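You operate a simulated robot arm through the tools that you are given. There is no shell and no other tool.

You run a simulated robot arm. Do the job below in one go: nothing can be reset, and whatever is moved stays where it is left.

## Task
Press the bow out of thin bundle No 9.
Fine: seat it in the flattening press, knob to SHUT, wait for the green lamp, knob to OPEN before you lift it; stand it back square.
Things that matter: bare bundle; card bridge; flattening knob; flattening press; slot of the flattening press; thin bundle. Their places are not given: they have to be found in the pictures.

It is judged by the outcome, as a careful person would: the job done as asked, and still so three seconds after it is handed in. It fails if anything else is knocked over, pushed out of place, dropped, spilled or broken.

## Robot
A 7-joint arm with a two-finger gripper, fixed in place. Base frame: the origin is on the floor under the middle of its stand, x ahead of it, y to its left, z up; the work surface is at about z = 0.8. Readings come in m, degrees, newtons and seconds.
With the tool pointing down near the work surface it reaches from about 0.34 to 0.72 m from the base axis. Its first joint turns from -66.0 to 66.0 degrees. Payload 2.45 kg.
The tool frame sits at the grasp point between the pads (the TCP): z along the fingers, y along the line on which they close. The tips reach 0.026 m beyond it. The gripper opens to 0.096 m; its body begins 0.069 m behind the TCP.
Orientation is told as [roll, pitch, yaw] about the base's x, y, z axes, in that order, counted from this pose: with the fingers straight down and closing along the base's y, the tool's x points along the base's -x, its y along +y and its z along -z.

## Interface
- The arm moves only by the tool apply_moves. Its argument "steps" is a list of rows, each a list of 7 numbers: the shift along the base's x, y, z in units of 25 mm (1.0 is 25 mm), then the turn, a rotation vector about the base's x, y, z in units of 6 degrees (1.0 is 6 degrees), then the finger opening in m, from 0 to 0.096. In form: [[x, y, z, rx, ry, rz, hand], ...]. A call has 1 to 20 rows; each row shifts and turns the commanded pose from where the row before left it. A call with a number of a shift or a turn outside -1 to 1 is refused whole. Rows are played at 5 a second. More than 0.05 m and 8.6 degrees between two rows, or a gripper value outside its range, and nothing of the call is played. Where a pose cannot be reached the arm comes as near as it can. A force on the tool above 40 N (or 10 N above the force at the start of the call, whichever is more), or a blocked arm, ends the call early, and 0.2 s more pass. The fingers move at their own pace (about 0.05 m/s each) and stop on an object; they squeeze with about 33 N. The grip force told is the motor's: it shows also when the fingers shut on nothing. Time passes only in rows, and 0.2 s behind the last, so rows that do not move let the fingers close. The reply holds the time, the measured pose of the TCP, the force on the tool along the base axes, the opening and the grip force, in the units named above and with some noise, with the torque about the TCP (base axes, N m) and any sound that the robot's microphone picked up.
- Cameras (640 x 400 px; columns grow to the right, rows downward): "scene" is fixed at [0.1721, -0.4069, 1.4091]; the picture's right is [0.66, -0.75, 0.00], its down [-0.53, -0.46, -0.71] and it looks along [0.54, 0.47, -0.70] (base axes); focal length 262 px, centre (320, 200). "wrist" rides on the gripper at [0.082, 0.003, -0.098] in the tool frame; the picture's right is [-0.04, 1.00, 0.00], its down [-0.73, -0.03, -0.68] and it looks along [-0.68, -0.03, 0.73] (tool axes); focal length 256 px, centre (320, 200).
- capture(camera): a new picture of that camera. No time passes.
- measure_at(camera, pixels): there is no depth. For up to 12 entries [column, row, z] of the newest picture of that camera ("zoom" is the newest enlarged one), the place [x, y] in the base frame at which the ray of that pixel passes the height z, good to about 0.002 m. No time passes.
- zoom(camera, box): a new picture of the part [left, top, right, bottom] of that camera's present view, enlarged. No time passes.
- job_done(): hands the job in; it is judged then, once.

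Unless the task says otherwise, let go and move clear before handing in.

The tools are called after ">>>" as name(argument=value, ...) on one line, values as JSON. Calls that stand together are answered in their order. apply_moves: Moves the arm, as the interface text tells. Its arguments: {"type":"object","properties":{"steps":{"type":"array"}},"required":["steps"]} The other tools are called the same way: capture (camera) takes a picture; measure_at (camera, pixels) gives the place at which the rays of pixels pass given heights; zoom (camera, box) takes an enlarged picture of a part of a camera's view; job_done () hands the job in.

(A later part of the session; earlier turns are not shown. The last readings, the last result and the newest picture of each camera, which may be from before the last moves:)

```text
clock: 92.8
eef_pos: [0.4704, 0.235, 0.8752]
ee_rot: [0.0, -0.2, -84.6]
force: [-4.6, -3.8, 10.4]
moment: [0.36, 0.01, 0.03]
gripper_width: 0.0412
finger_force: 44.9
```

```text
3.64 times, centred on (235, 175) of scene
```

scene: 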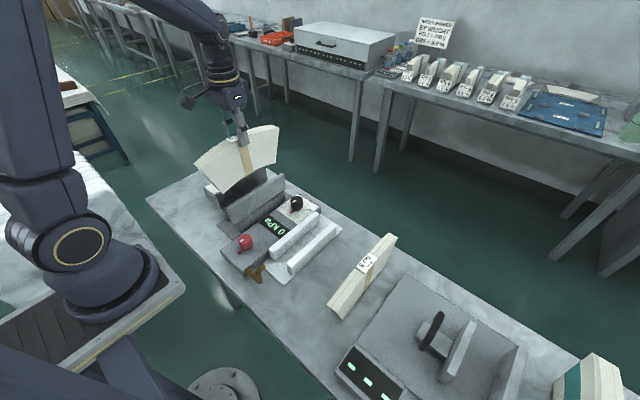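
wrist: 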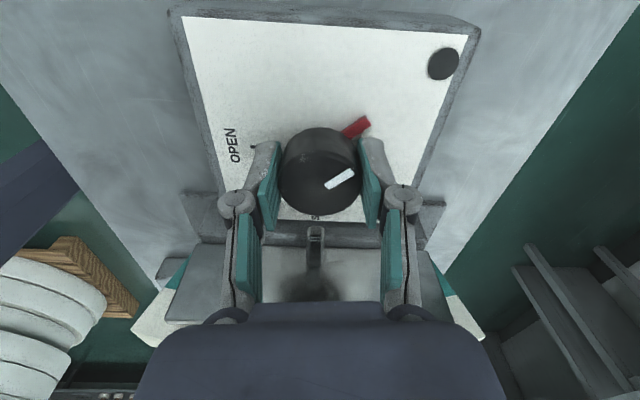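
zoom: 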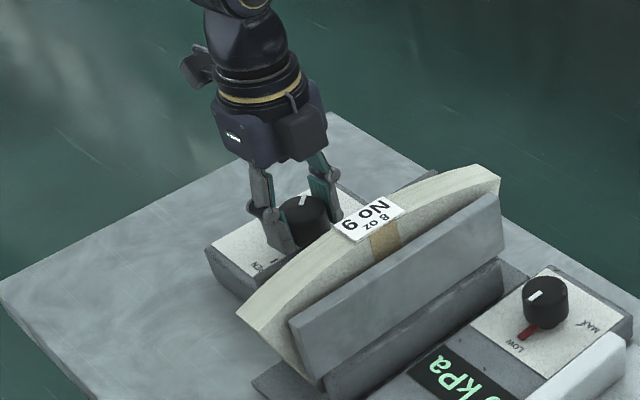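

Now ~136° clockwise, still free. I'll keep going as far as the wrist allows.

>>> apply_moves(steps=[[0, 0.01, 0, 0, 0, -0.8, 0.0], [0, 0, 0, 0, 0, -0.8, 0.0], [0, 0, 0, 0, 0, -0.8, 0.0], [0, 0, 0, 0, 0, -0.8, 0.0], [0, 0, 0, 0, 0, -0.8, 0.0], [0, 0, 0, 0, 0, -0.8, 0.0], [0, 0, 0, 0, 0, -0.8, 0.0], [0, 0, 0, 0, 0, 0, 0.0]])

>>> capture(camera="wrist")

>>> zoom(camera="wrist", box=[230, 60, 410, 220])

```text
clock: 94.6
eef_pos: [0.4701, 0.2336, 0.8742]
ee_rot: [0.0, -0.2, -118.1]
force: [-7.0, -3.0, 6.2]
moment: [-0.25, 0.32, -0.04]
gripper_width: 0.041
finger_force: 45.0
```

```text
taken
```

wrist: 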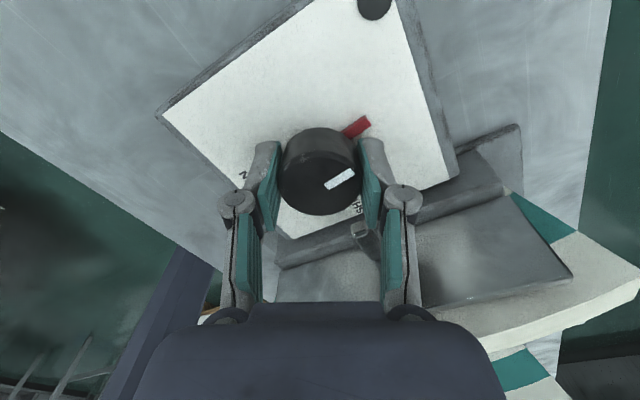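

```text
2.50 times, centred on (320, 140) of wrist
```

zoom: 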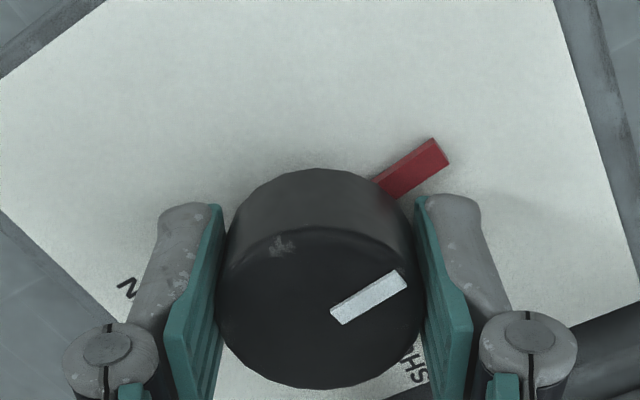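

>>> apply_moves(steps=[[0, 0.02, 0, 0, 0, -0.8, 0.0], [0, 0, 0, 0, 0, -0.8, 0.0], [0, 0, 0, 0, 0, -0.8, 0.0], [0, 0, 0, 0, 0, -0.8, 0.0], [0, 0, 0, 0, 0, 0, 0.0]])

>>> capture(camera="wrist")

```text
clock: 95.8
eef_pos: [0.4703, 0.2347, 0.8752]
ee_rot: [0.2, -0.1, -137.4]
force: [-7.7, -13.3, 14.2]
moment: [-0.43, 0.18, -0.01]
gripper_width: 0.0411
finger_force: 45.2
```

```text
taken
```

wrist: 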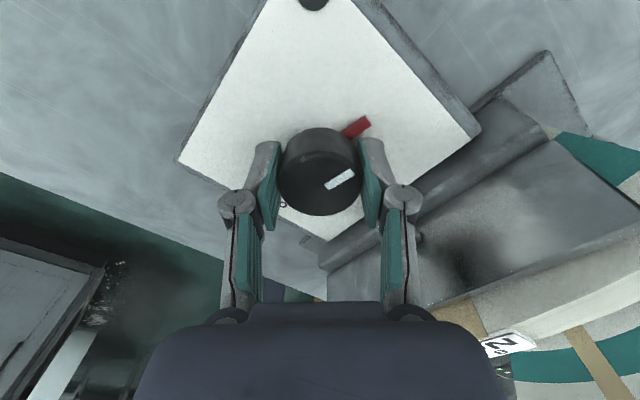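

Still turning with no limit reported (now ~188° clockwise). Continuing.

>>> apply_moves(steps=[[-0.01, -0.02, -0.02, 0, 0, -0.8, 0.0], [0, 0, 0, 0, 0, -0.8, 0.0], [0, 0, 0, 0, 0, -0.8, 0.0], [0, 0, 0, 0, 0, -0.8, 0.0], [0, 0, 0, 0, 0, 0, 0.0]])

>>> capture(camera="wrist")

```text
clock: 97.0
eef_pos: [0.4696, 0.2355, 0.8759]
ee_rot: [0.1, -0.2, -156.6]
force: [-4.2, -16.5, 10.2]
moment: [-0.28, -0.08, -0.01]
gripper_width: 0.0411
finger_force: 44.9
```

```text
taken
```

wrist: 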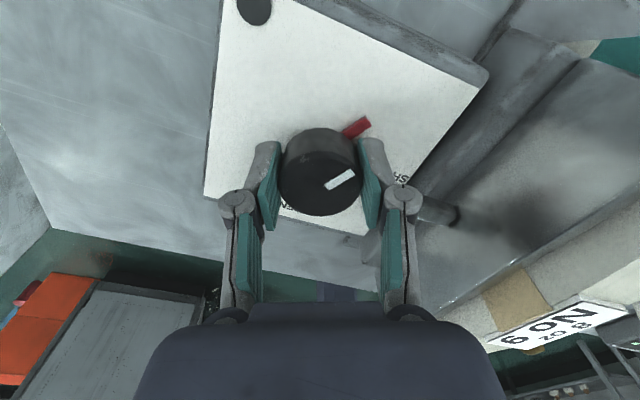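

>>> apply_moves(steps=[[0, -0.03, 0, 0, 0, -0.8, 0.0], [0, 0, 0, 0, 0, -0.8, 0.0], [0, 0, 0, 0, 0, -0.8, 0.0], [0, 0, 0, 0, 0, -0.8, 0.0], [0, 0, 0, 0, 0, 0, 0.0]])

>>> capture(camera="wrist")

>>> zoom(camera="wrist", box=[260, 60, 480, 240])

```text
clock: 98.2
eef_pos: [0.4707, 0.2351, 0.8749]
ee_rot: [0.0, -0.1, -175.8]
force: [1.3, -5.6, -3.1]
moment: [-0.13, 0.29, -0.01]
gripper_width: 0.041
finger_force: 45.2
```

```text
taken
```

wrist: 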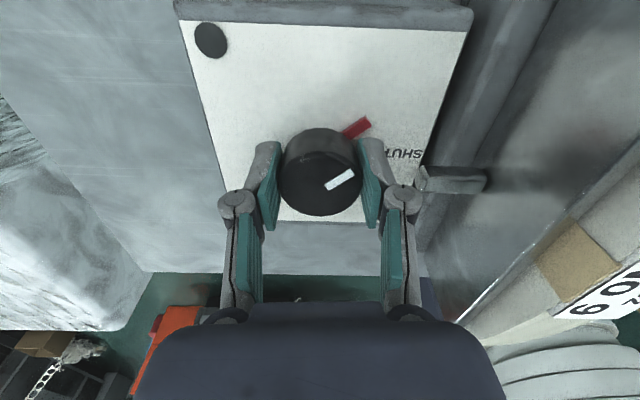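

```text
2.22 times, centred on (370, 150) of wrist
```

zoom: 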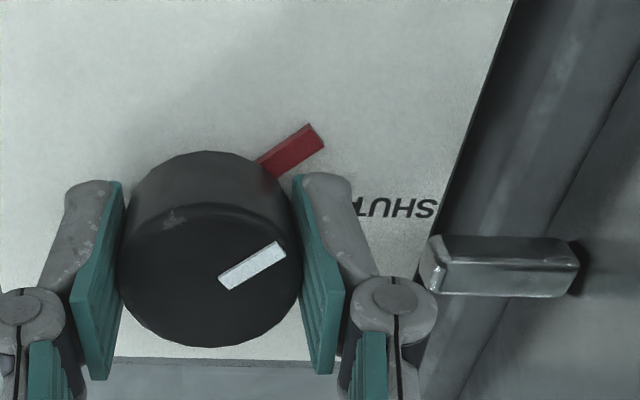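

Only ~43° remains to the SHUT mark (zoom px 360,208) and the wrist still has range. Continuing in steps, watching for the end stop.

>>> apply_moves(steps=[[0, -0.01, 0, 0, 0, -0.8, 0.0], [0, 0, 0, 0, 0, -0.8, 0.0], [0, 0, 0, 0, 0, -0.8, 0.0], [0, 0, 0, 0, 0, -0.8, 0.0], [0, 0, 0, 0, 0, -0.8, 0.0], [0, 0, 0, 0, 0, -0.8, 0.0], [0, 0, 0, 0, 0, 0, 0.0]])

>>> capture(camera="wrist")

>>> zoom(camera="wrist", box=[260, 60, 480, 240])

```text
clock: 98.8
eef_pos: [0.4718, 0.2347, 0.8716]
ee_rot: [-1.7, -0.3, 175.7]
force: [-3.5, 1.7, 1.6]
moment: [-0.08, -0.17, 0.04]
gripper_width: 0.041
finger_force: 45.0
out of reach, approached as far as the arm can: row 2, 3
stopped in row 3: the force on the tool passed its limit at 50 N (the readings are from after the stop); the commanded pose is now the measured one
```

```text
taken
```

wrist: 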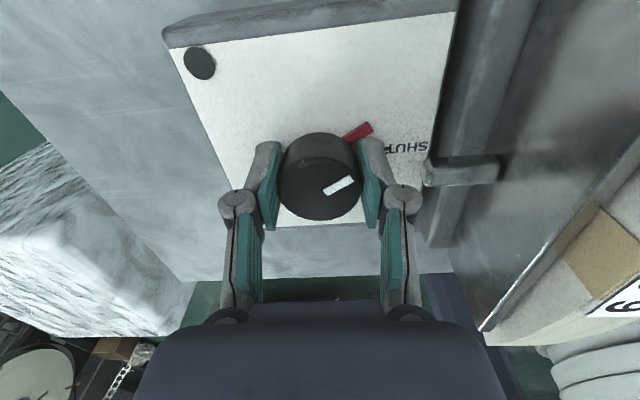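

```text
2.22 times, centred on (370, 150) of wrist
```

zoom: 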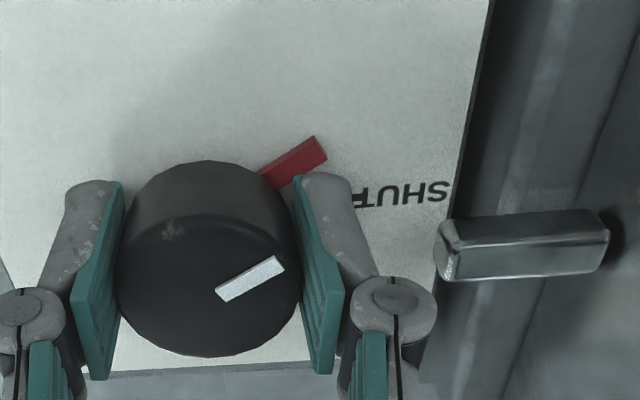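

The wrist reached its limit with the knob about 235° round, some 35° short of SHUT. I'll release and see whether the knob holds its place.

>>> apply_moves(steps=[[0, 0, 0, 0, 0, 0, 0.05], [0, 0, 0, 0, 0, 0, 0.05], [0, 0, 0, 0, 0, 0, 0.05]])

>>> capture(camera="wrist")

>>> zoom(camera="wrist", box=[260, 60, 480, 240])

```text
clock: 99.6
eef_pos: [0.4719, 0.2334, 0.8712]
ee_rot: [-1.6, -0.3, 175.6]
force: [0.1, -0.6, -0.7]
moment: [0.0, 0.0, -0.01]
gripper_width: 0.05
finger_force: 0.0
```

```text
taken
```

wrist: 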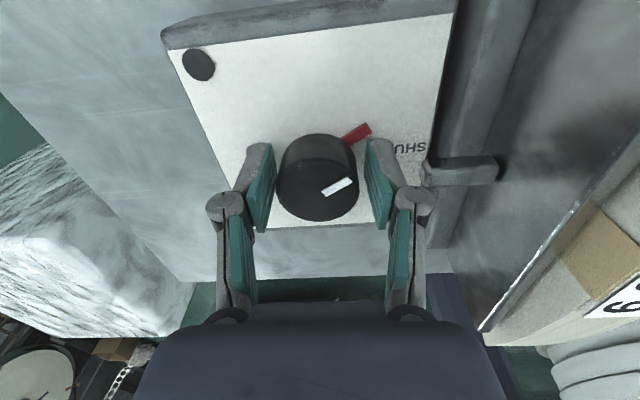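

```text
2.22 times, centred on (370, 150) of wrist
```

zoom: 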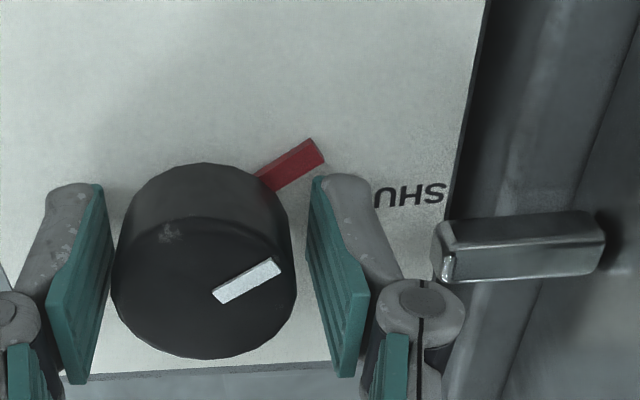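

The knob stays where I left it. I'll rise above it, turn the gripper back to about -45° (levelling the small tilt), and take a new grip for the last 35°.

>>> apply_moves(steps=[[0, 0, 0.4, 0, 0, 0, 0.055], [0, 0, 0.6, 0, 0, 0, 0.06], [0, 0, 0.6, -0.27, 0.02, 1, 0.06], [0, 0, 0, 0, 0, 1, 0.06], [0, 0, 0, 0, 0, 1, 0.06], [0, 0, 0, 0, 0, 1, 0.06], [0, 0, 0, 0, 0, 1, 0.06], [0, 0, 0, 0, 0, 1, 0.06], [0, 0, 0, 0, 0, 1, 0.06], [0, 0, 0, 0, 0, 1, 0.06], [0, 0, 0, 0, 0, 1, 0.06], [0, 0, 0, 0, 0, 1, 0.06], [0, 0, 0, 0, 0, 1, 0.06], [0, 0, 0, 0, 0, 1, 0.06], [0, 0, 0, 0, 0, 1, 0.06], [0, 0, 0, 0, 0, 1, 0.06], [0, 0, 0, 0, 0, 1, 0.06], [0, 0, 0, 0, 0, 1, 0.06], [0, 0, 0, 0, 0, 1, 0.06], [0, 0, 0, 0, 0, 0, 0.06]])

>>> capture(camera="wrist")

```text
clock: 103.8
eef_pos: [0.4734, 0.2249, 0.9079]
ee_rot: [0.0, -0.3, -82.3]
force: [-0.6, 0.3, 0.1]
moment: [-0.03, -0.02, 0.01]
gripper_width: 0.0598
finger_force: 0.0
out of reach, approached as far as the arm can: row 1, 2
```

```text
taken
```

wrist: 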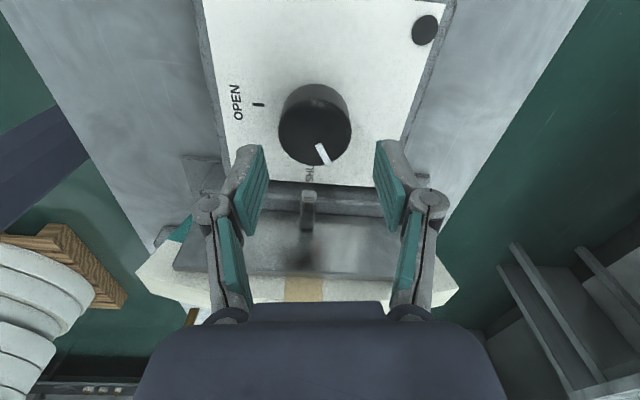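

The knob's mark now points about 30° short of SHUT (px 327,163). I'll re-centre over the knob before lowering.

>>> apply_moves(steps=[[-0.15, 0.47, 0, 0, 0, 0, 0.06], [0, 0, 0, 0, 0, 0, 0.06], [0, 0, 0, 0, 0, 0, 0.06]])

>>> capture(camera="wrist")

>>> zoom(camera="wrist", box=[230, 70, 410, 230])

```text
clock: 104.6
eef_pos: [0.4712, 0.2374, 0.9061]
ee_rot: [0.1, -0.3, -82.4]
force: [0.0, 0.2, -0.5]
moment: [-0.03, -0.03, -0.01]
gripper_width: 0.06
finger_force: 0.1
```

```text
taken
```

wrist: 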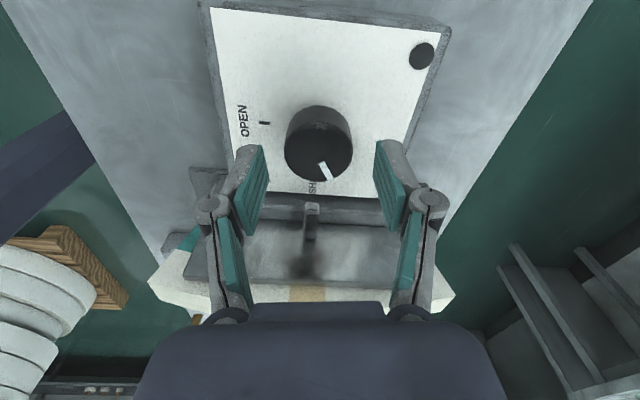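

```text
2.50 times, centred on (320, 150) of wrist
```

zoom: 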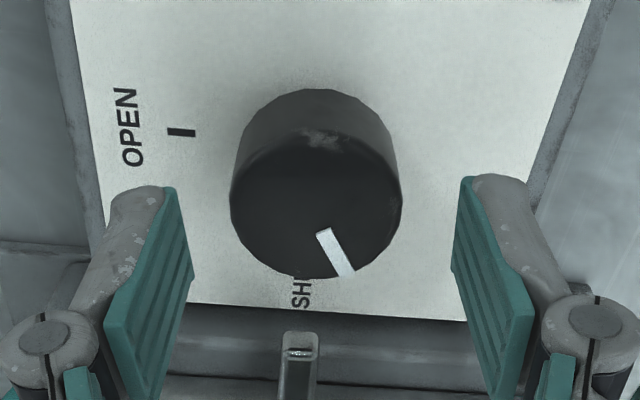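

Centred. Lowering over the knob, closing, then checking the force balance.

>>> apply_moves(steps=[[-0.03, 0, -0.4, 0, 0, 0, 0.06], [0, 0, -0.4, 0, 0, 0, 0.06], [0, 0, -0.46, 0, 0, 0, 0.06], [0, 0, 0, 0, 0, 0, 0.06], [0, 0, 0, 0, 0, 0, 0.0], [0, 0, 0, 0, 0, 0, 0.0], [0, 0, 0, 0, 0, 0, 0.0], [0, 0, 0, 0, 0, 0, 0.0]])

```text
clock: 106.4
eef_pos: [0.4697, 0.2373, 0.8762]
ee_rot: [0.2, -0.2, -82.5]
force: [10.1, 3.2, -7.4]
moment: [0.23, -0.34, 0.02]
gripper_width: 0.0412
finger_force: 44.9
```

Gripped. Turning the last part clockwise toward SHUT, with a check on the torque.

>>> apply_moves(steps=[[0.02, 0, 0, 0, 0, -0.5, 0.0], [0, 0, 0, 0, 0, -0.5, 0.0], [0, 0, 0, 0, 0, -0.5, 0.0], [0, 0, 0, 0, 0, -0.5, 0.0], [0, 0, 0, 0, 0, -0.5, 0.0], [0, 0, 0, 0, 0, -0.5, 0.0], [0, 0, 0, 0, 0, -0.5, 0.0], [0, 0, 0, 0, 0, -0.5, 0.0]])

>>> capture(camera="wrist")

>>> zoom(camera="wrist", box=[230, 70, 410, 230])

```text
clock: 108.2
eef_pos: [0.4704, 0.2367, 0.8754]
ee_rot: [0.0, -0.4, -106.5]
force: [8.7, 8.0, -22.8]
moment: [-0.06, -0.25, 0.0]
gripper_width: 0.0411
finger_force: 44.6
```

```text
taken
```

wrist: 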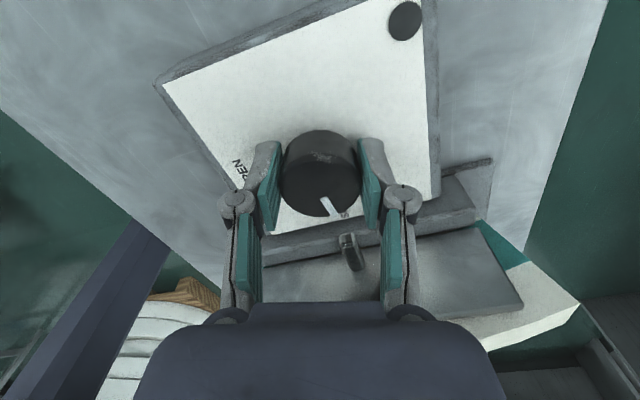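

```text
2.50 times, centred on (320, 150) of wrist
```

zoom: 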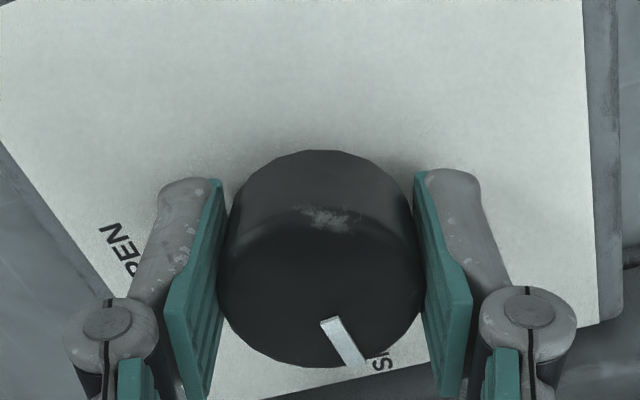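

>>> apply_moves(steps=[[0.02, 0.02, -0.03, 0, 0, -0.5, 0.0], [0, 0, 0, 0, 0, -0.5, 0.0], [0, 0, 0, 0, 0, -0.4, 0.0], [0, 0, 0, 0, 0, 0, 0.0]])

>>> capture(camera="wrist")

>>> zoom(camera="scene", box=[180, 120, 290, 230])

```text
clock: 109.2
eef_pos: [0.4716, 0.2369, 0.8754]
ee_rot: [0.0, -0.4, -114.8]
force: [-0.4, 3.4, 2.0]
moment: [-0.22, 0.11, 0.01]
gripper_width: 0.041
finger_force: 44.8
```

```text
taken
```

wrist: 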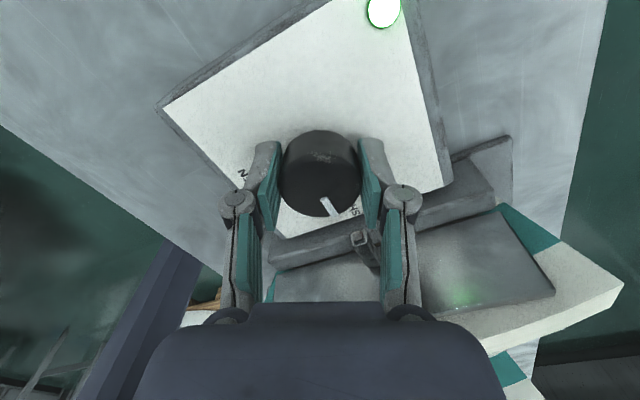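

```text
3.64 times, centred on (235, 175) of scene
```

zoom: 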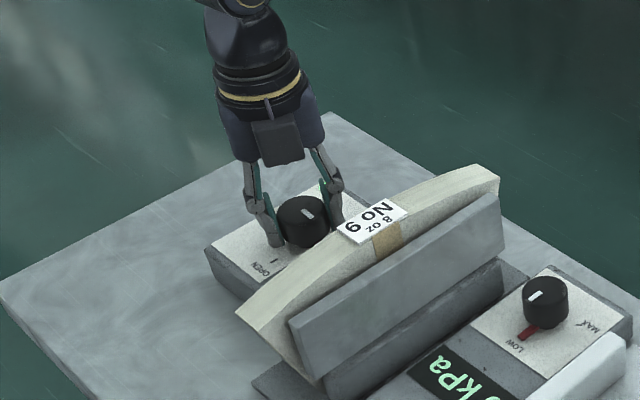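

The lamp has turned green (wrist px 383,12) and the dark plate has moved in against the bundle. I'll look closer at the lamp, the knob and the bundle.

>>> zoom(camera="wrist", box=[240, 0, 460, 240])

>>> zoom(camera="scene", box=[195, 155, 285, 230])

>>> zoom(camera="wrist", box=[400, 130, 640, 360])

```text
1.67 times, centred on (350, 120) of wrist
```

zoom: 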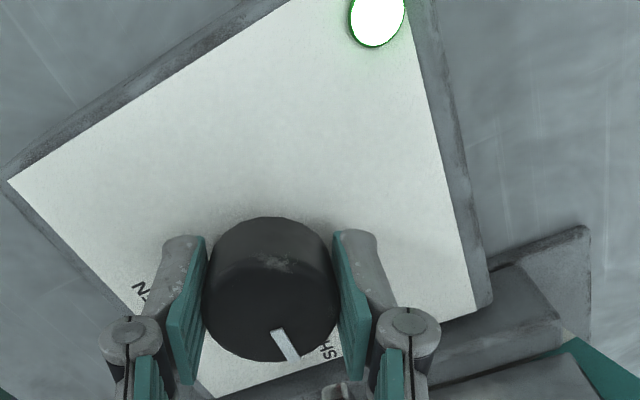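

```text
5.33 times, centred on (240, 192) of scene
```

zoom: 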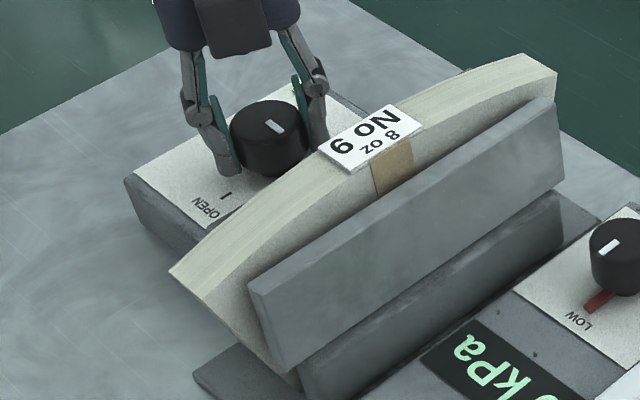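

```text
1.74 times, centred on (520, 245) of wrist
```

zoom: 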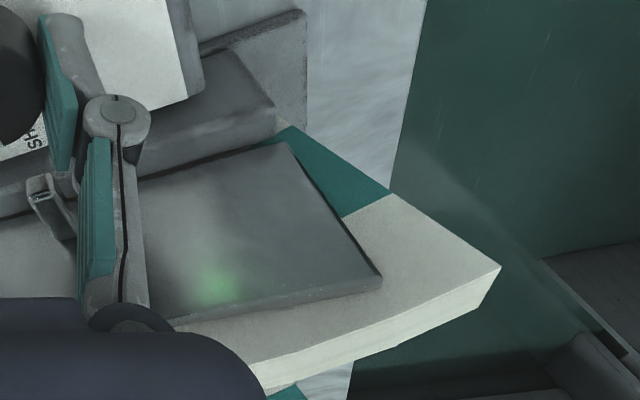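

The knob is at SHUT and the lamp is green, with the plate clamped on the bundle. I'll hold for one more second to be sure the lamp is steady.

>>> apply_moves(steps=[[0, 0, 0, 0, 0, 0, 0.0], [0, 0, 0, 0, 0, 0, 0.0], [0, 0, 0, 0, 0, 0, 0.0], [0, 0, 0, 0, 0, 0, 0.0]])

>>> capture(camera="wrist")

>>> zoom(camera="scene", box=[195, 155, 285, 230])

```text
clock: 110.2
eef_pos: [0.4706, 0.2372, 0.8759]
ee_rot: [0.0, -0.4, -114.8]
force: [-0.9, 2.5, 6.5]
moment: [0.09, 0.28, 0.04]
gripper_width: 0.0413
finger_force: 45.1
```

```text
taken
```

wrist: 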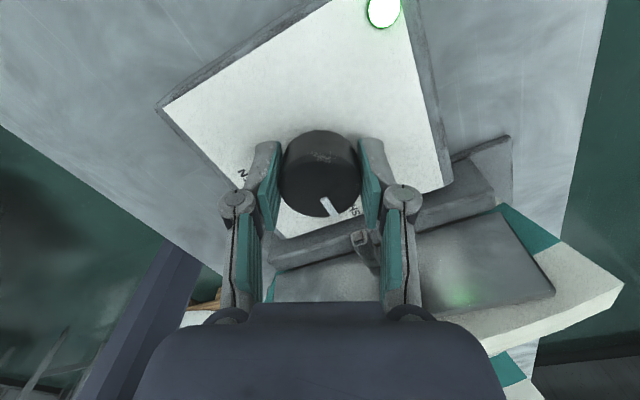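

```text
5.33 times, centred on (240, 192) of scene
```

zoom: 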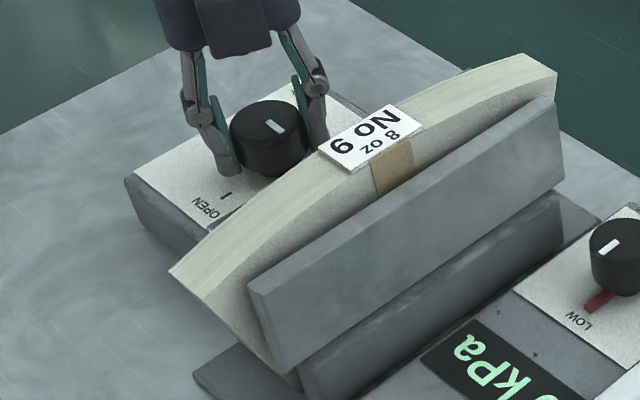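

The lamp is steadily green. Now I turn the knob back counter-clockwise toward OPEN, in stages.

>>> apply_moves(steps=[[0, 0, 0, 0, 0, 0.8, 0.0], [0, 0, 0, 0, 0, 0.8, 0.0], [0, 0, 0, 0, 0, 0.8, 0.0], [0, 0, 0, 0, 0, 0.8, 0.0], [0, 0, 0, 0, 0, 0.8, 0.0], [0, 0, 0, 0, 0, 0.8, 0.0], [0, 0, 0, 0, 0, 0.8, 0.0], [0, 0, 0, 0, 0, 0.8, 0.0], [0, 0, 0, 0, 0, 0.8, 0.0], [0, 0, 0, 0, 0, 0.8, 0.0]])

>>> capture(camera="wrist")

```text
clock: 112.4
eef_pos: [0.4694, 0.2369, 0.8747]
ee_rot: [-0.2, -0.4, -66.7]
force: [-6.7, 2.4, -12.9]
moment: [0.67, 0.42, -0.05]
gripper_width: 0.0408
finger_force: 45.0
```

```text
taken
```

wrist: 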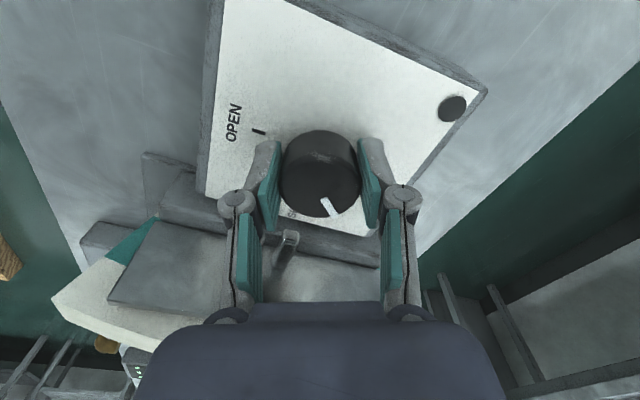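

The knob follows and the lamp went out as it left SHUT. Continuing counter-clockwise.

>>> apply_moves(steps=[[0, 0, -0.02, 0, 0, 0.8, 0.0], [0, 0, 0, 0, 0, 0.8, 0.0], [0, 0, 0, 0, 0, 0.8, 0.0], [0, 0, 0, 0, 0, 0.8, 0.0], [0, 0, 0, 0, 0, 0.8, 0.0], [0, 0, 0, 0, 0, 0.8, 0.0], [0, 0, 0, 0, 0, 0.8, 0.0], [0, 0, 0, 0, 0, 0.8, 0.0], [0, 0, 0, 0, 0, 0.8, 0.0], [0, 0, 0, 0, 0, 0.8, 0.0], [0, 0, 0, 0, 0, 0.8, 0.0], [0, 0, 0, 0, 0, 0.8, 0.0], [0, 0, 0, 0, 0, 0.8, 0.0], [0, 0, 0, 0, 0, 0.8, 0.0], [0, 0, 0, 0, 0, 0.8, 0.0], [0, 0, 0, 0, 0, 0.8, 0.0]])

>>> capture(camera="wrist")

```text
clock: 115.8
eef_pos: [0.4691, 0.234, 0.8752]
ee_rot: [-0.3, 0.2, 10.0]
force: [-18.8, -15.1, 5.2]
moment: [-0.31, -0.07, -0.03]
gripper_width: 0.0411
finger_force: 44.9
```

```text
taken
```

wrist: 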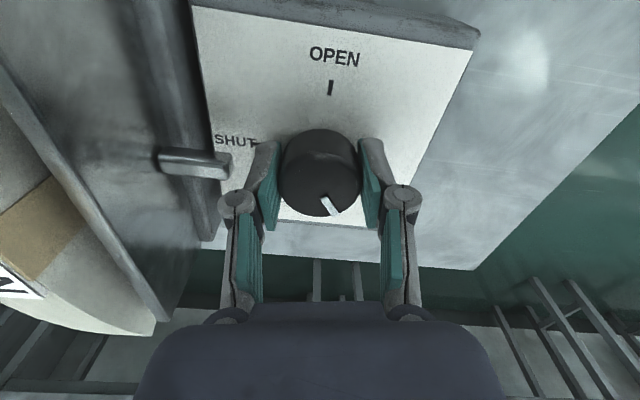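

Good; the plate has retracted as well. I'll relieve the side force slightly and continue.

>>> apply_moves(steps=[[-0.04, -0.03, 0, 0, 0, 0.4, 0.0], [0, 0, 0, 0, 0, 0.8, 0.0], [0, 0, 0, 0, 0, 0.8, 0.0], [0, 0, 0, 0, 0, 0.8, 0.0], [0, 0, 0, 0, 0, 0.8, 0.0], [0, 0, 0, 0, 0, 0.8, 0.0], [0, 0, 0, 0, 0, 0.8, 0.0], [0, 0, 0, 0, 0, 0.8, 0.0], [0, 0, 0, 0, 0, 0.8, 0.0], [0, 0, 0, 0, 0, 0.8, 0.0], [0, 0, 0, 0, 0, 0.8, 0.0], [0, 0, 0, 0, 0, 0.8, 0.0]])

>>> capture(camera="wrist")

```text
clock: 118.4
eef_pos: [0.4697, 0.2345, 0.8745]
ee_rot: [0.1, -0.2, 65.2]
force: [-9.9, -22.9, 13.7]
moment: [0.04, -0.12, -0.02]
gripper_width: 0.0413
finger_force: 44.7
```

```text
taken
```

wrist: 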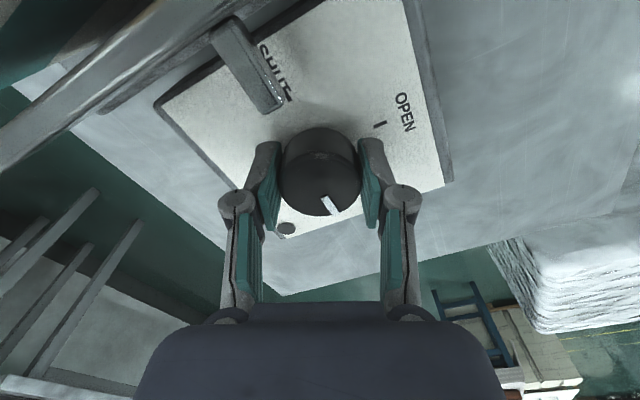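

90° remaining. Relieving the side force again and continuing.

>>> apply_moves(steps=[[-0.02, -0.05, 0.02, 0, 0, 0.4, 0.0], [0, 0, 0, 0, 0, 0.8, 0.0], [0, 0, 0, 0, 0, 0.8, 0.0], [0, 0, 0, 0, 0, 0.8, 0.0], [0, 0, 0, 0, 0, 0.8, 0.0], [0, 0, 0, 0, 0, 0.8, 0.0], [0, 0, 0, 0, 0, 0.8, 0.0], [0, 0, 0, 0, 0, 0.8, 0.0], [0, 0, 0, 0, 0, 0.8, 0.0], [0, 0, 0, 0, 0, 0.8, 0.0]])

>>> capture(camera="wrist")

```text
clock: 120.6
eef_pos: [0.4707, 0.2354, 0.8763]
ee_rot: [-0.1, -0.3, 110.7]
force: [12.2, -10.0, -12.3]
moment: [0.08, -0.38, -0.04]
gripper_width: 0.0409
finger_force: 44.9
```

```text
taken
```

wrist: 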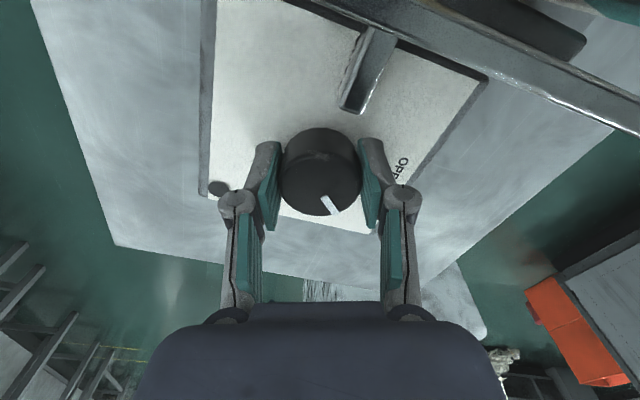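

~45° remaining to OPEN. Continuing to the stop.

>>> apply_moves(steps=[[0.02, -0.02, -0.02, 0, 0, 0.8, 0.0], [0, 0, 0, 0, 0, 0.8, 0.0], [0, 0, 0, 0, 0, 0.8, 0.0], [0, 0, 0, 0, 0, 0.8, 0.0], [0, 0, 0, 0, 0, 0.8, 0.0], [0, 0, 0, 0, 0, 0.8, 0.0], [0, 0, 0, 0, 0, 0.8, 0.0], [0, 0, 0, 0, 0, 0.8, 0.0], [0, 0, 0, 0, 0, 0, 0.0]])

>>> capture(camera="wrist")

>>> zoom(camera="wrist", box=[240, 70, 460, 230])

```text
clock: 122.6
eef_pos: [0.4712, 0.2359, 0.8756]
ee_rot: [0.1, -0.3, 149.2]
force: [13.9, 2.5, -5.4]
moment: [0.3, -0.08, -0.02]
gripper_width: 0.041
finger_force: 45.1
```

```text
taken
```

wrist: 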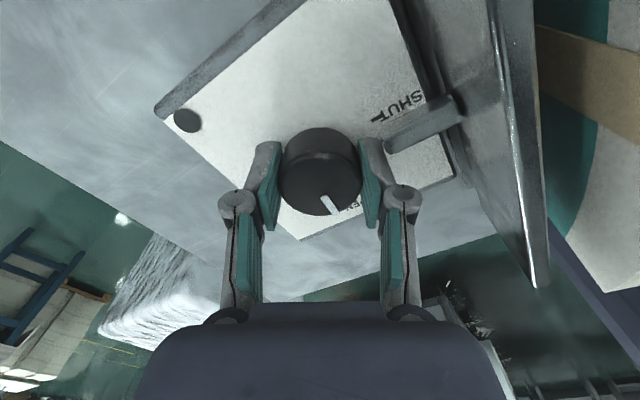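

```text
2.50 times, centred on (350, 150) of wrist
```

zoom: 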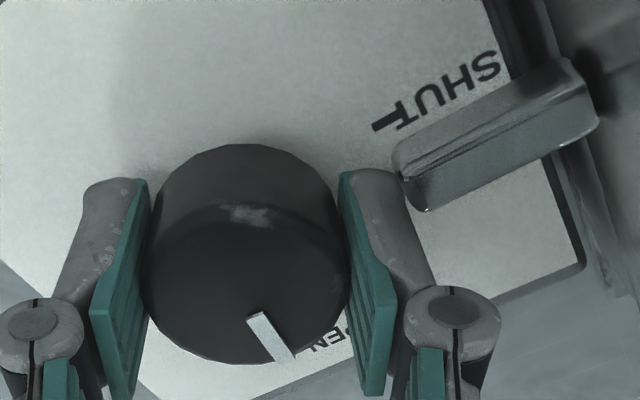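

>>> apply_moves(steps=[[0.02, 0, 0, 0, 0, 0.4, 0.0], [0, 0, 0, 0, 0, 0.4, 0.0], [0, 0, 0, 0, 0, 0.4, 0.0], [0, 0, 0, 0, 0, 0, 0.0]])

```text
clock: 123.6
eef_pos: [0.4701, 0.2362, 0.8746]
ee_rot: [-0.1, -0.4, 156.5]
force: [-3.5, -2.3, 23.6]
moment: [0.09, 0.35, -0.62]
gripper_width: 0.041
finger_force: 44.9
```

The torque of -0.62 N m shows the knob is at its OPEN stop. I'll let go and rise to check the knob and the bundle.

>>> apply_moves(steps=[[0, 0, 0, 0, 0, -0.1, 0.0], [0, 0, 0, 0, 0, 0, 0.048], [0, 0, 0, 0, 0, 0, 0.05], [0, 0, 0.3, 0, 0, 0, 0.05], [0, 0, 0.6, 0, 0, 0, 0.05], [0, 0, 0.8, 0, 0, 0, 0.06], [0, 0, 0.8, 0, 0, 0, 0.06], [0, 0, 0.8, 0, 0, 0, 0.06], [0, 0, 0, 0, 0, 0, 0.06]])

>>> capture(camera="wrist")

>>> zoom(camera="scene", box=[190, 150, 290, 235])

```text
clock: 125.6
eef_pos: [0.4705, 0.2345, 0.9579]
ee_rot: [0.0, -0.4, 155.8]
force: [-0.2, -0.3, 1.1]
moment: [-0.02, 0.02, -0.04]
gripper_width: 0.0601
finger_force: 0.0
```

```text
taken
```

wrist: 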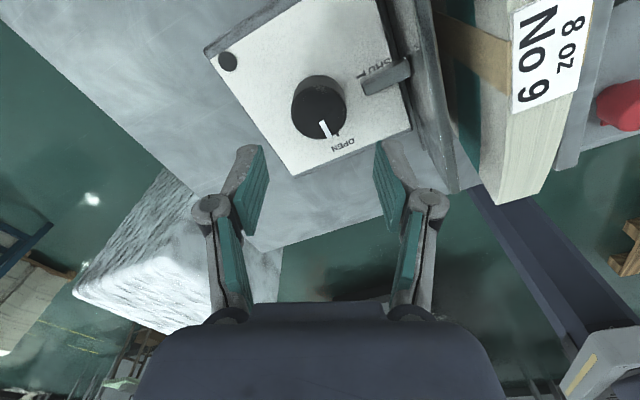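

```text
4.71 times, centred on (240, 192) of scene
```

zoom: 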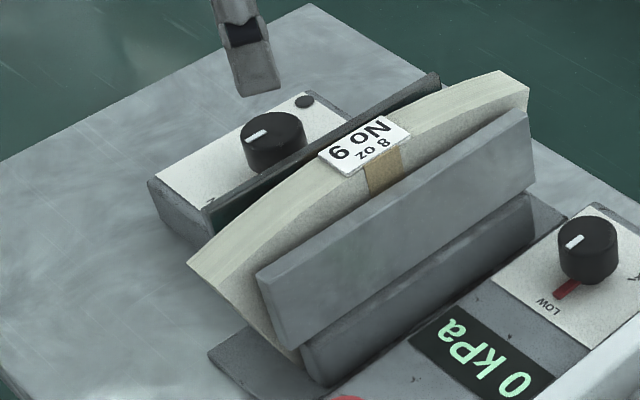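

The knob is back at OPEN (white mark toward OPEN, lamp off) and the plate has retracted. I'll rise, turn the gripper back to yaw 0 and look at the bundle from above.

>>> apply_moves(steps=[[0, 0, 0.8, 0, 0, -1, 0.06], [0, 0, 0.8, 0, 0, -1, 0.06], [0, 0, 0.8, 0, 0, -1, 0.06], [0, 0, 0.8, 0, 0, -1, 0.06], [-0.25, -0.25, 0.3, 0, 0, -1, 0.06], [-0.25, -0.25, 0, 0, 0, -1, 0.06], [-0.25, -0.25, 0, 0, 0, -1, 0.06], [-0.25, -0.25, 0, 0, 0, -1, 0.06], [-0.25, -0.25, 0, 0, 0, -1, 0.06], [-0.25, -0.25, 0, 0, 0, -1, 0.06], [-0.25, -0.25, 0, 0, 0, -1, 0.06], [-0.25, -0.25, 0, 0, 0, -1, 0.06], [-0.25, -0.25, 0, 0, 0, -1, 0.06], [-0.25, -0.25, 0, 0, 0, -1, 0.06], [-0.25, -0.25, 0, 0, 0, -1, 0.06], [-0.25, -0.25, 0, 0, 0, -1, 0.06], [-0.25, -0.25, 0, 0, 0, -1, 0.06], [-0.25, -0.25, 0, 0, 0, -1, 0.06], [-0.25, -0.25, 0, 0, 0, -1, 0.06], [-0.25, -0.25, 0, 0, 0, -1, 0.06]])

>>> apply_moves(steps=[[0, -0.1, 0, 0, 0, -1, 0.06], [0, -0.1, 0, 0, 0, -1, 0.06], [0, -0.1, 0, 0, 0, -1, 0.06], [0, -0.1, 0, 0, 0, -1, 0.06], [0, 0, 0, 0, 0, -1, 0.06], [0, 0, 0, 0, 0, -0.97, 0.06], [0, 0, 0, 0, 0, 0, 0.06]])

>>> capture(camera="wrist")

```text
clock: 129.8
eef_pos: [0.3702, 0.136, 1.0435]
ee_rot: [0.1, -0.5, 35.7]
force: [0.1, -1.0, 0.2]
moment: [0.02, -0.01, 0.02]
gripper_width: 0.0602
finger_force: 0.1
```

```text
clock: 131.4
eef_pos: [0.3719, 0.1265, 1.0443]
ee_rot: [-0.1, -0.2, -0.1]
force: [0.4, 0.1, 0.5]
moment: [-0.02, 0.01, 0.0]
gripper_width: 0.0601
finger_force: 0.0
```

```text
taken
```

wrist: 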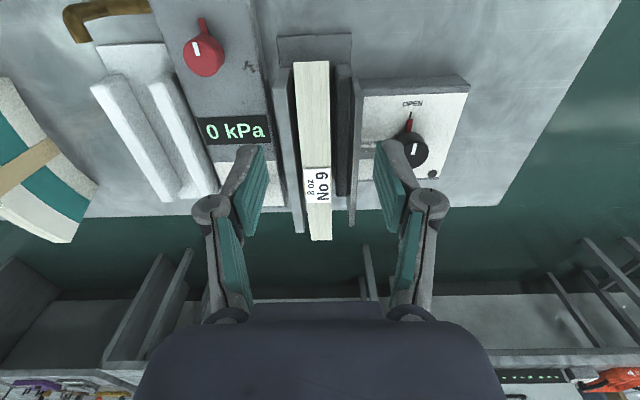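

>>> zoom(camera="wrist", box=[250, 40, 390, 140])

>>> zoom(camera="wrist", box=[250, 145, 390, 245])

>>> zoom(camera="wrist", box=[370, 70, 470, 190])

```text
4.00 times, centred on (320, 90) of wrist
```

zoom: 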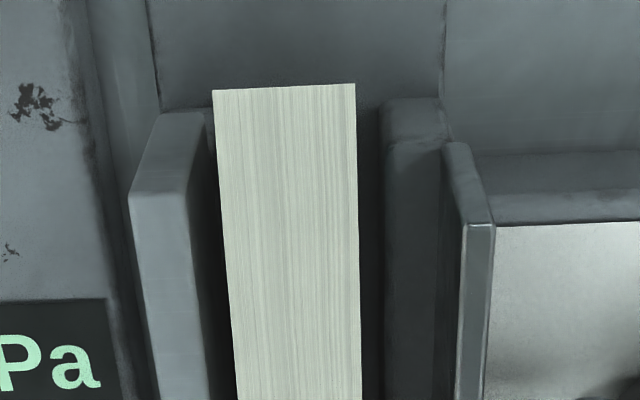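

```text
4.00 times, centred on (320, 195) of wrist
```

zoom: 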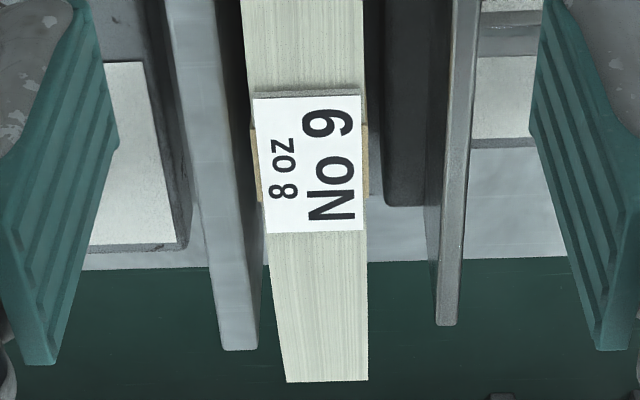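

```text
3.33 times, centred on (420, 130) of wrist
```

zoom: 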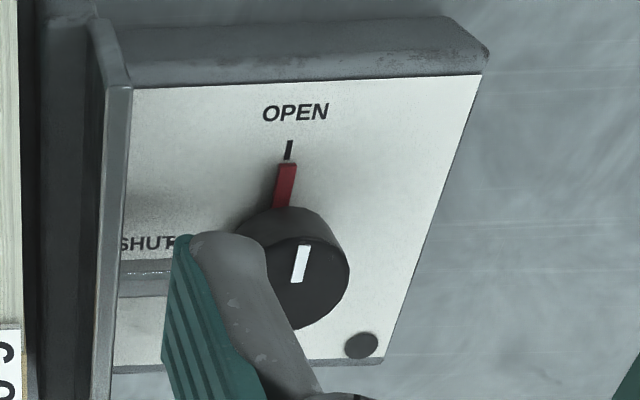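

The bundle now looks straight in the slot, and the knob's pointer is on OPEN. I'll measure the bundle's exact place for the new grip.

>>> measure_at(camera="wrist", pixels=[[293.25, 62.75, 0.906], [328.75, 61, 0.906], [311.75, 240.5, 0.906], [331.75, 240.25, 0.906], [303.25, 169.5, 0.924], [330, 168.25, 0.924], [306.75, 203.5, 0.924], [330.75, 202.25, 0.924], [303, 186, 0.915], [332, 187, 0.915], [288, 96, 0.908], [357, 98, 0.908]])

```text
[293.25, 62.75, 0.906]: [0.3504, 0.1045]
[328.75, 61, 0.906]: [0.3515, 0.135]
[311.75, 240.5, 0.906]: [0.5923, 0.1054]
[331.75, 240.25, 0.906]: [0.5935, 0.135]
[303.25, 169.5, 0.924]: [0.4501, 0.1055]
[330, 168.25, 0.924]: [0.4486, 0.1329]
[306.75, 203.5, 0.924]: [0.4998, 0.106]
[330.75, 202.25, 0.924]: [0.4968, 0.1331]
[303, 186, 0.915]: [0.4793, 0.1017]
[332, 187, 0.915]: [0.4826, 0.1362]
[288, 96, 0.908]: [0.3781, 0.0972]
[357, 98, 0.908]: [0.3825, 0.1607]
```

The bundle is now straight: both ends and the middle are at y≈0.120, and it stands square at x≈0.4725. I'll go above its card strip for the lift.

>>> apply_moves(steps=[[1, -0.1, 0, 0, 0, 0, 0.06], [1, -0.1, 0, 0, 0, 0, 0.06], [1, -0.07, 0, 0, 0, 0, 0.06], [1, 0, 0, 0, 0, 0, 0.06], [0.03, 0, -1, 0, 0, 0, 0.06], [0, 0, -1, 0, 0, 0, 0.06], [0, 0, -0.96, 0, 0, 0, 0.06], [0, 0, 0, 0, 0, 0, 0.06], [0, 0, 0, 0, 0, 0, 0.06]])

>>> capture(camera="wrist")

>>> zoom(camera="wrist", box=[240, 60, 400, 180])

```text
clock: 133.4
eef_pos: [0.4714, 0.1192, 0.9709]
ee_rot: [0.1, -0.2, 0.1]
force: [0.2, 0.2, -0.2]
moment: [0.01, -0.02, 0.04]
gripper_width: 0.0601
finger_force: 0.1
```

```text
taken
```

wrist: 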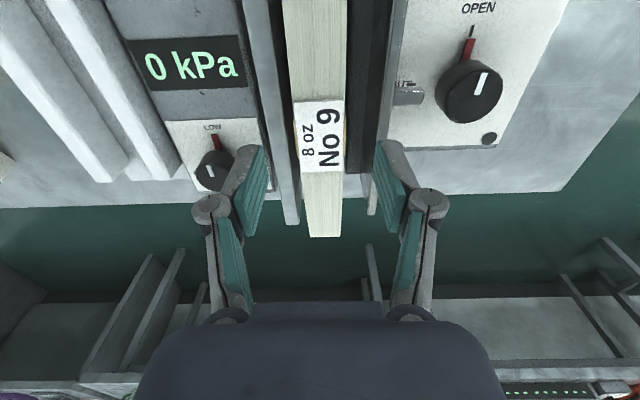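

```text
3.33 times, centred on (320, 120) of wrist
```

zoom: 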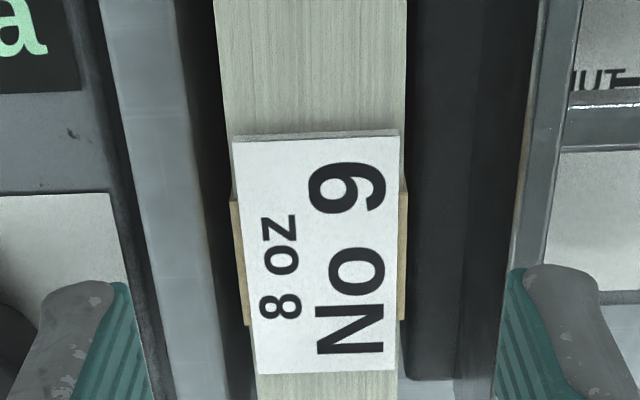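

>>> measure_at(camera="wrist", pixels=[[293.6, 102, 0.924], [343.4, 100.2, 0.924], [301.4, 171.9, 0.924], [342.8, 171, 0.924], [294, 138, 0.915], [345.8, 138, 0.915]])

```text
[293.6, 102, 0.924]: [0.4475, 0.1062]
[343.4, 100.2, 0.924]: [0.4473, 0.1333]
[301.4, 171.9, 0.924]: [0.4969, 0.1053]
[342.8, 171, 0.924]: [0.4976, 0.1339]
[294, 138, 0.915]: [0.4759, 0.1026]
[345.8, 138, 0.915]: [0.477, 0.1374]
```

The strip's centre is at (0.4723, 0.1197), under the gripper. I'll lower so the tips stay just above the plate tops, then close.

>>> apply_moves(steps=[[0.03, 0.02, -0.5, 0, 0, 0, 0.06], [0, 0, -0.5, 0, 0, 0, 0.06], [0, 0, -0.32, 0, 0, 0, 0.06], [0, 0, 0, 0, 0, 0, 0.06], [0, 0, 0, 0, 0, 0, 0.06]])

>>> capture(camera="wrist")

>>> zoom(camera="scene", box=[190, 140, 290, 225])

```text
clock: 134.6
eef_pos: [0.472, 0.1185, 0.9405]
ee_rot: [0.0, -0.3, 0.0]
force: [-0.6, -0.1, -0.2]
moment: [-0.02, 0.0, 0.0]
gripper_width: 0.0601
finger_force: 0.0
```

```text
taken
```

wrist: 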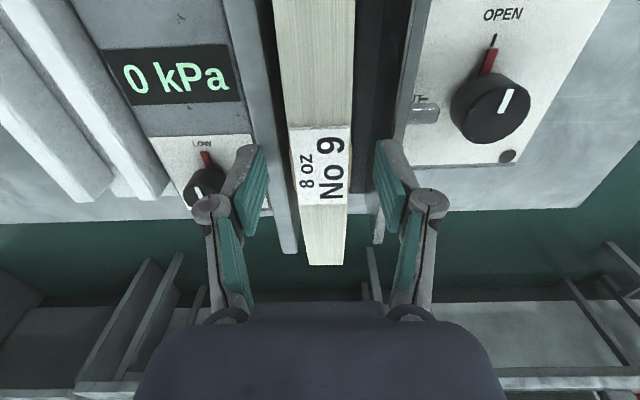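

```text
4.71 times, centred on (240, 182) of scene
```

zoom: 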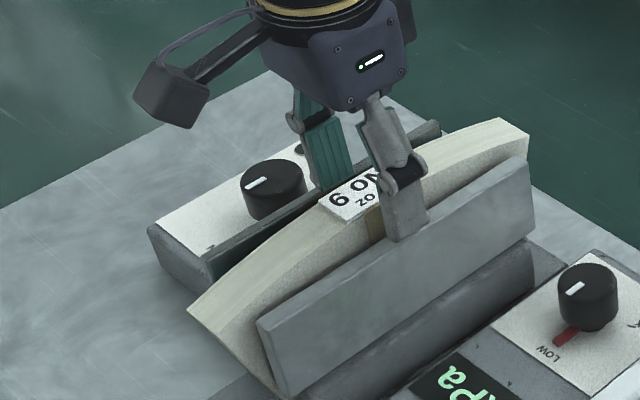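

>>> apply_moves(steps=[[0, 0.02, -0.07, 0, 0, 0, 0.06], [0, 0, 0, 0, 0, 0, 0.05], [0, 0, 0, 0, 0, 0, 0.02], [0, 0, 0, 0, 0, 0, 0.02], [0, 0, 0, 0, 0, 0, 0.02], [0, 0, 0, 0, 0, 0, 0.02]])

>>> capture(camera="wrist")

>>> zoom(camera="wrist", box=[240, 100, 410, 280])

```text
clock: 136.0
eef_pos: [0.472, 0.1199, 0.9366]
ee_rot: [0.0, -0.3, -0.1]
force: [-1.0, 0.1, 0.6]
moment: [0.01, -0.1, 0.04]
gripper_width: 0.0296
finger_force: 33.5
```

```text
taken
```

wrist: 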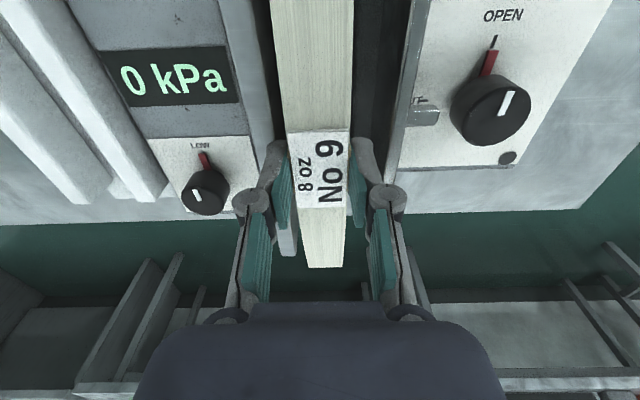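

```text
2.22 times, centred on (325, 190) of wrist
```

zoom: 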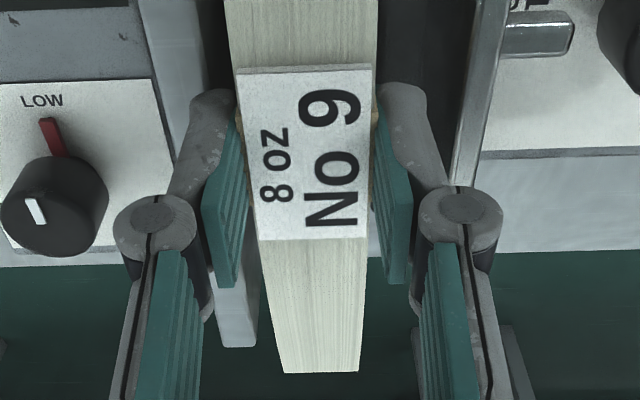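

Both pads now meet the strip evenly — the bow is gone. Lifting straight up, gently at first.

>>> apply_moves(steps=[[0, 0, 0.2, 0, 0, 0, 0.02], [0, 0, 0.4, 0, 0, 0, 0.02], [0, 0, 0.6, 0, 0, 0, 0.02], [0, 0, 0.6, 0, 0, 0, 0.02], [0, 0, 0.2, 0, 0, 0, 0.02], [0, 0, 0, 0, 0, 0, 0.02]])

>>> zoom(camera="scene", box=[180, 110, 310, 230])

```text
clock: 137.4
eef_pos: [0.4723, 0.1194, 0.9842]
ee_rot: [0.0, -0.3, 0.0]
force: [0.1, 0.3, -5.6]
moment: [0.05, 0.01, -0.02]
gripper_width: 0.0295
finger_force: 32.9
```

```text
3.33 times, centred on (245, 170) of scene
```

zoom: 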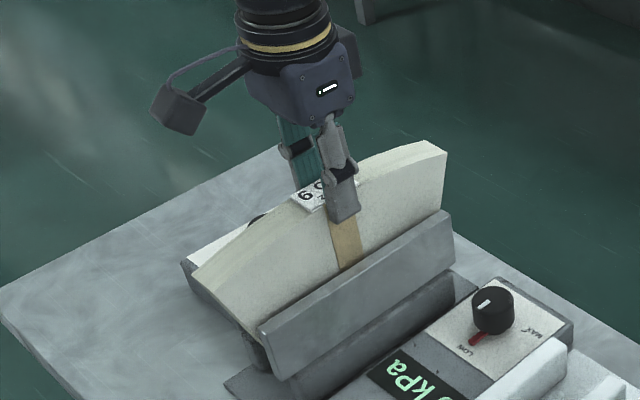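

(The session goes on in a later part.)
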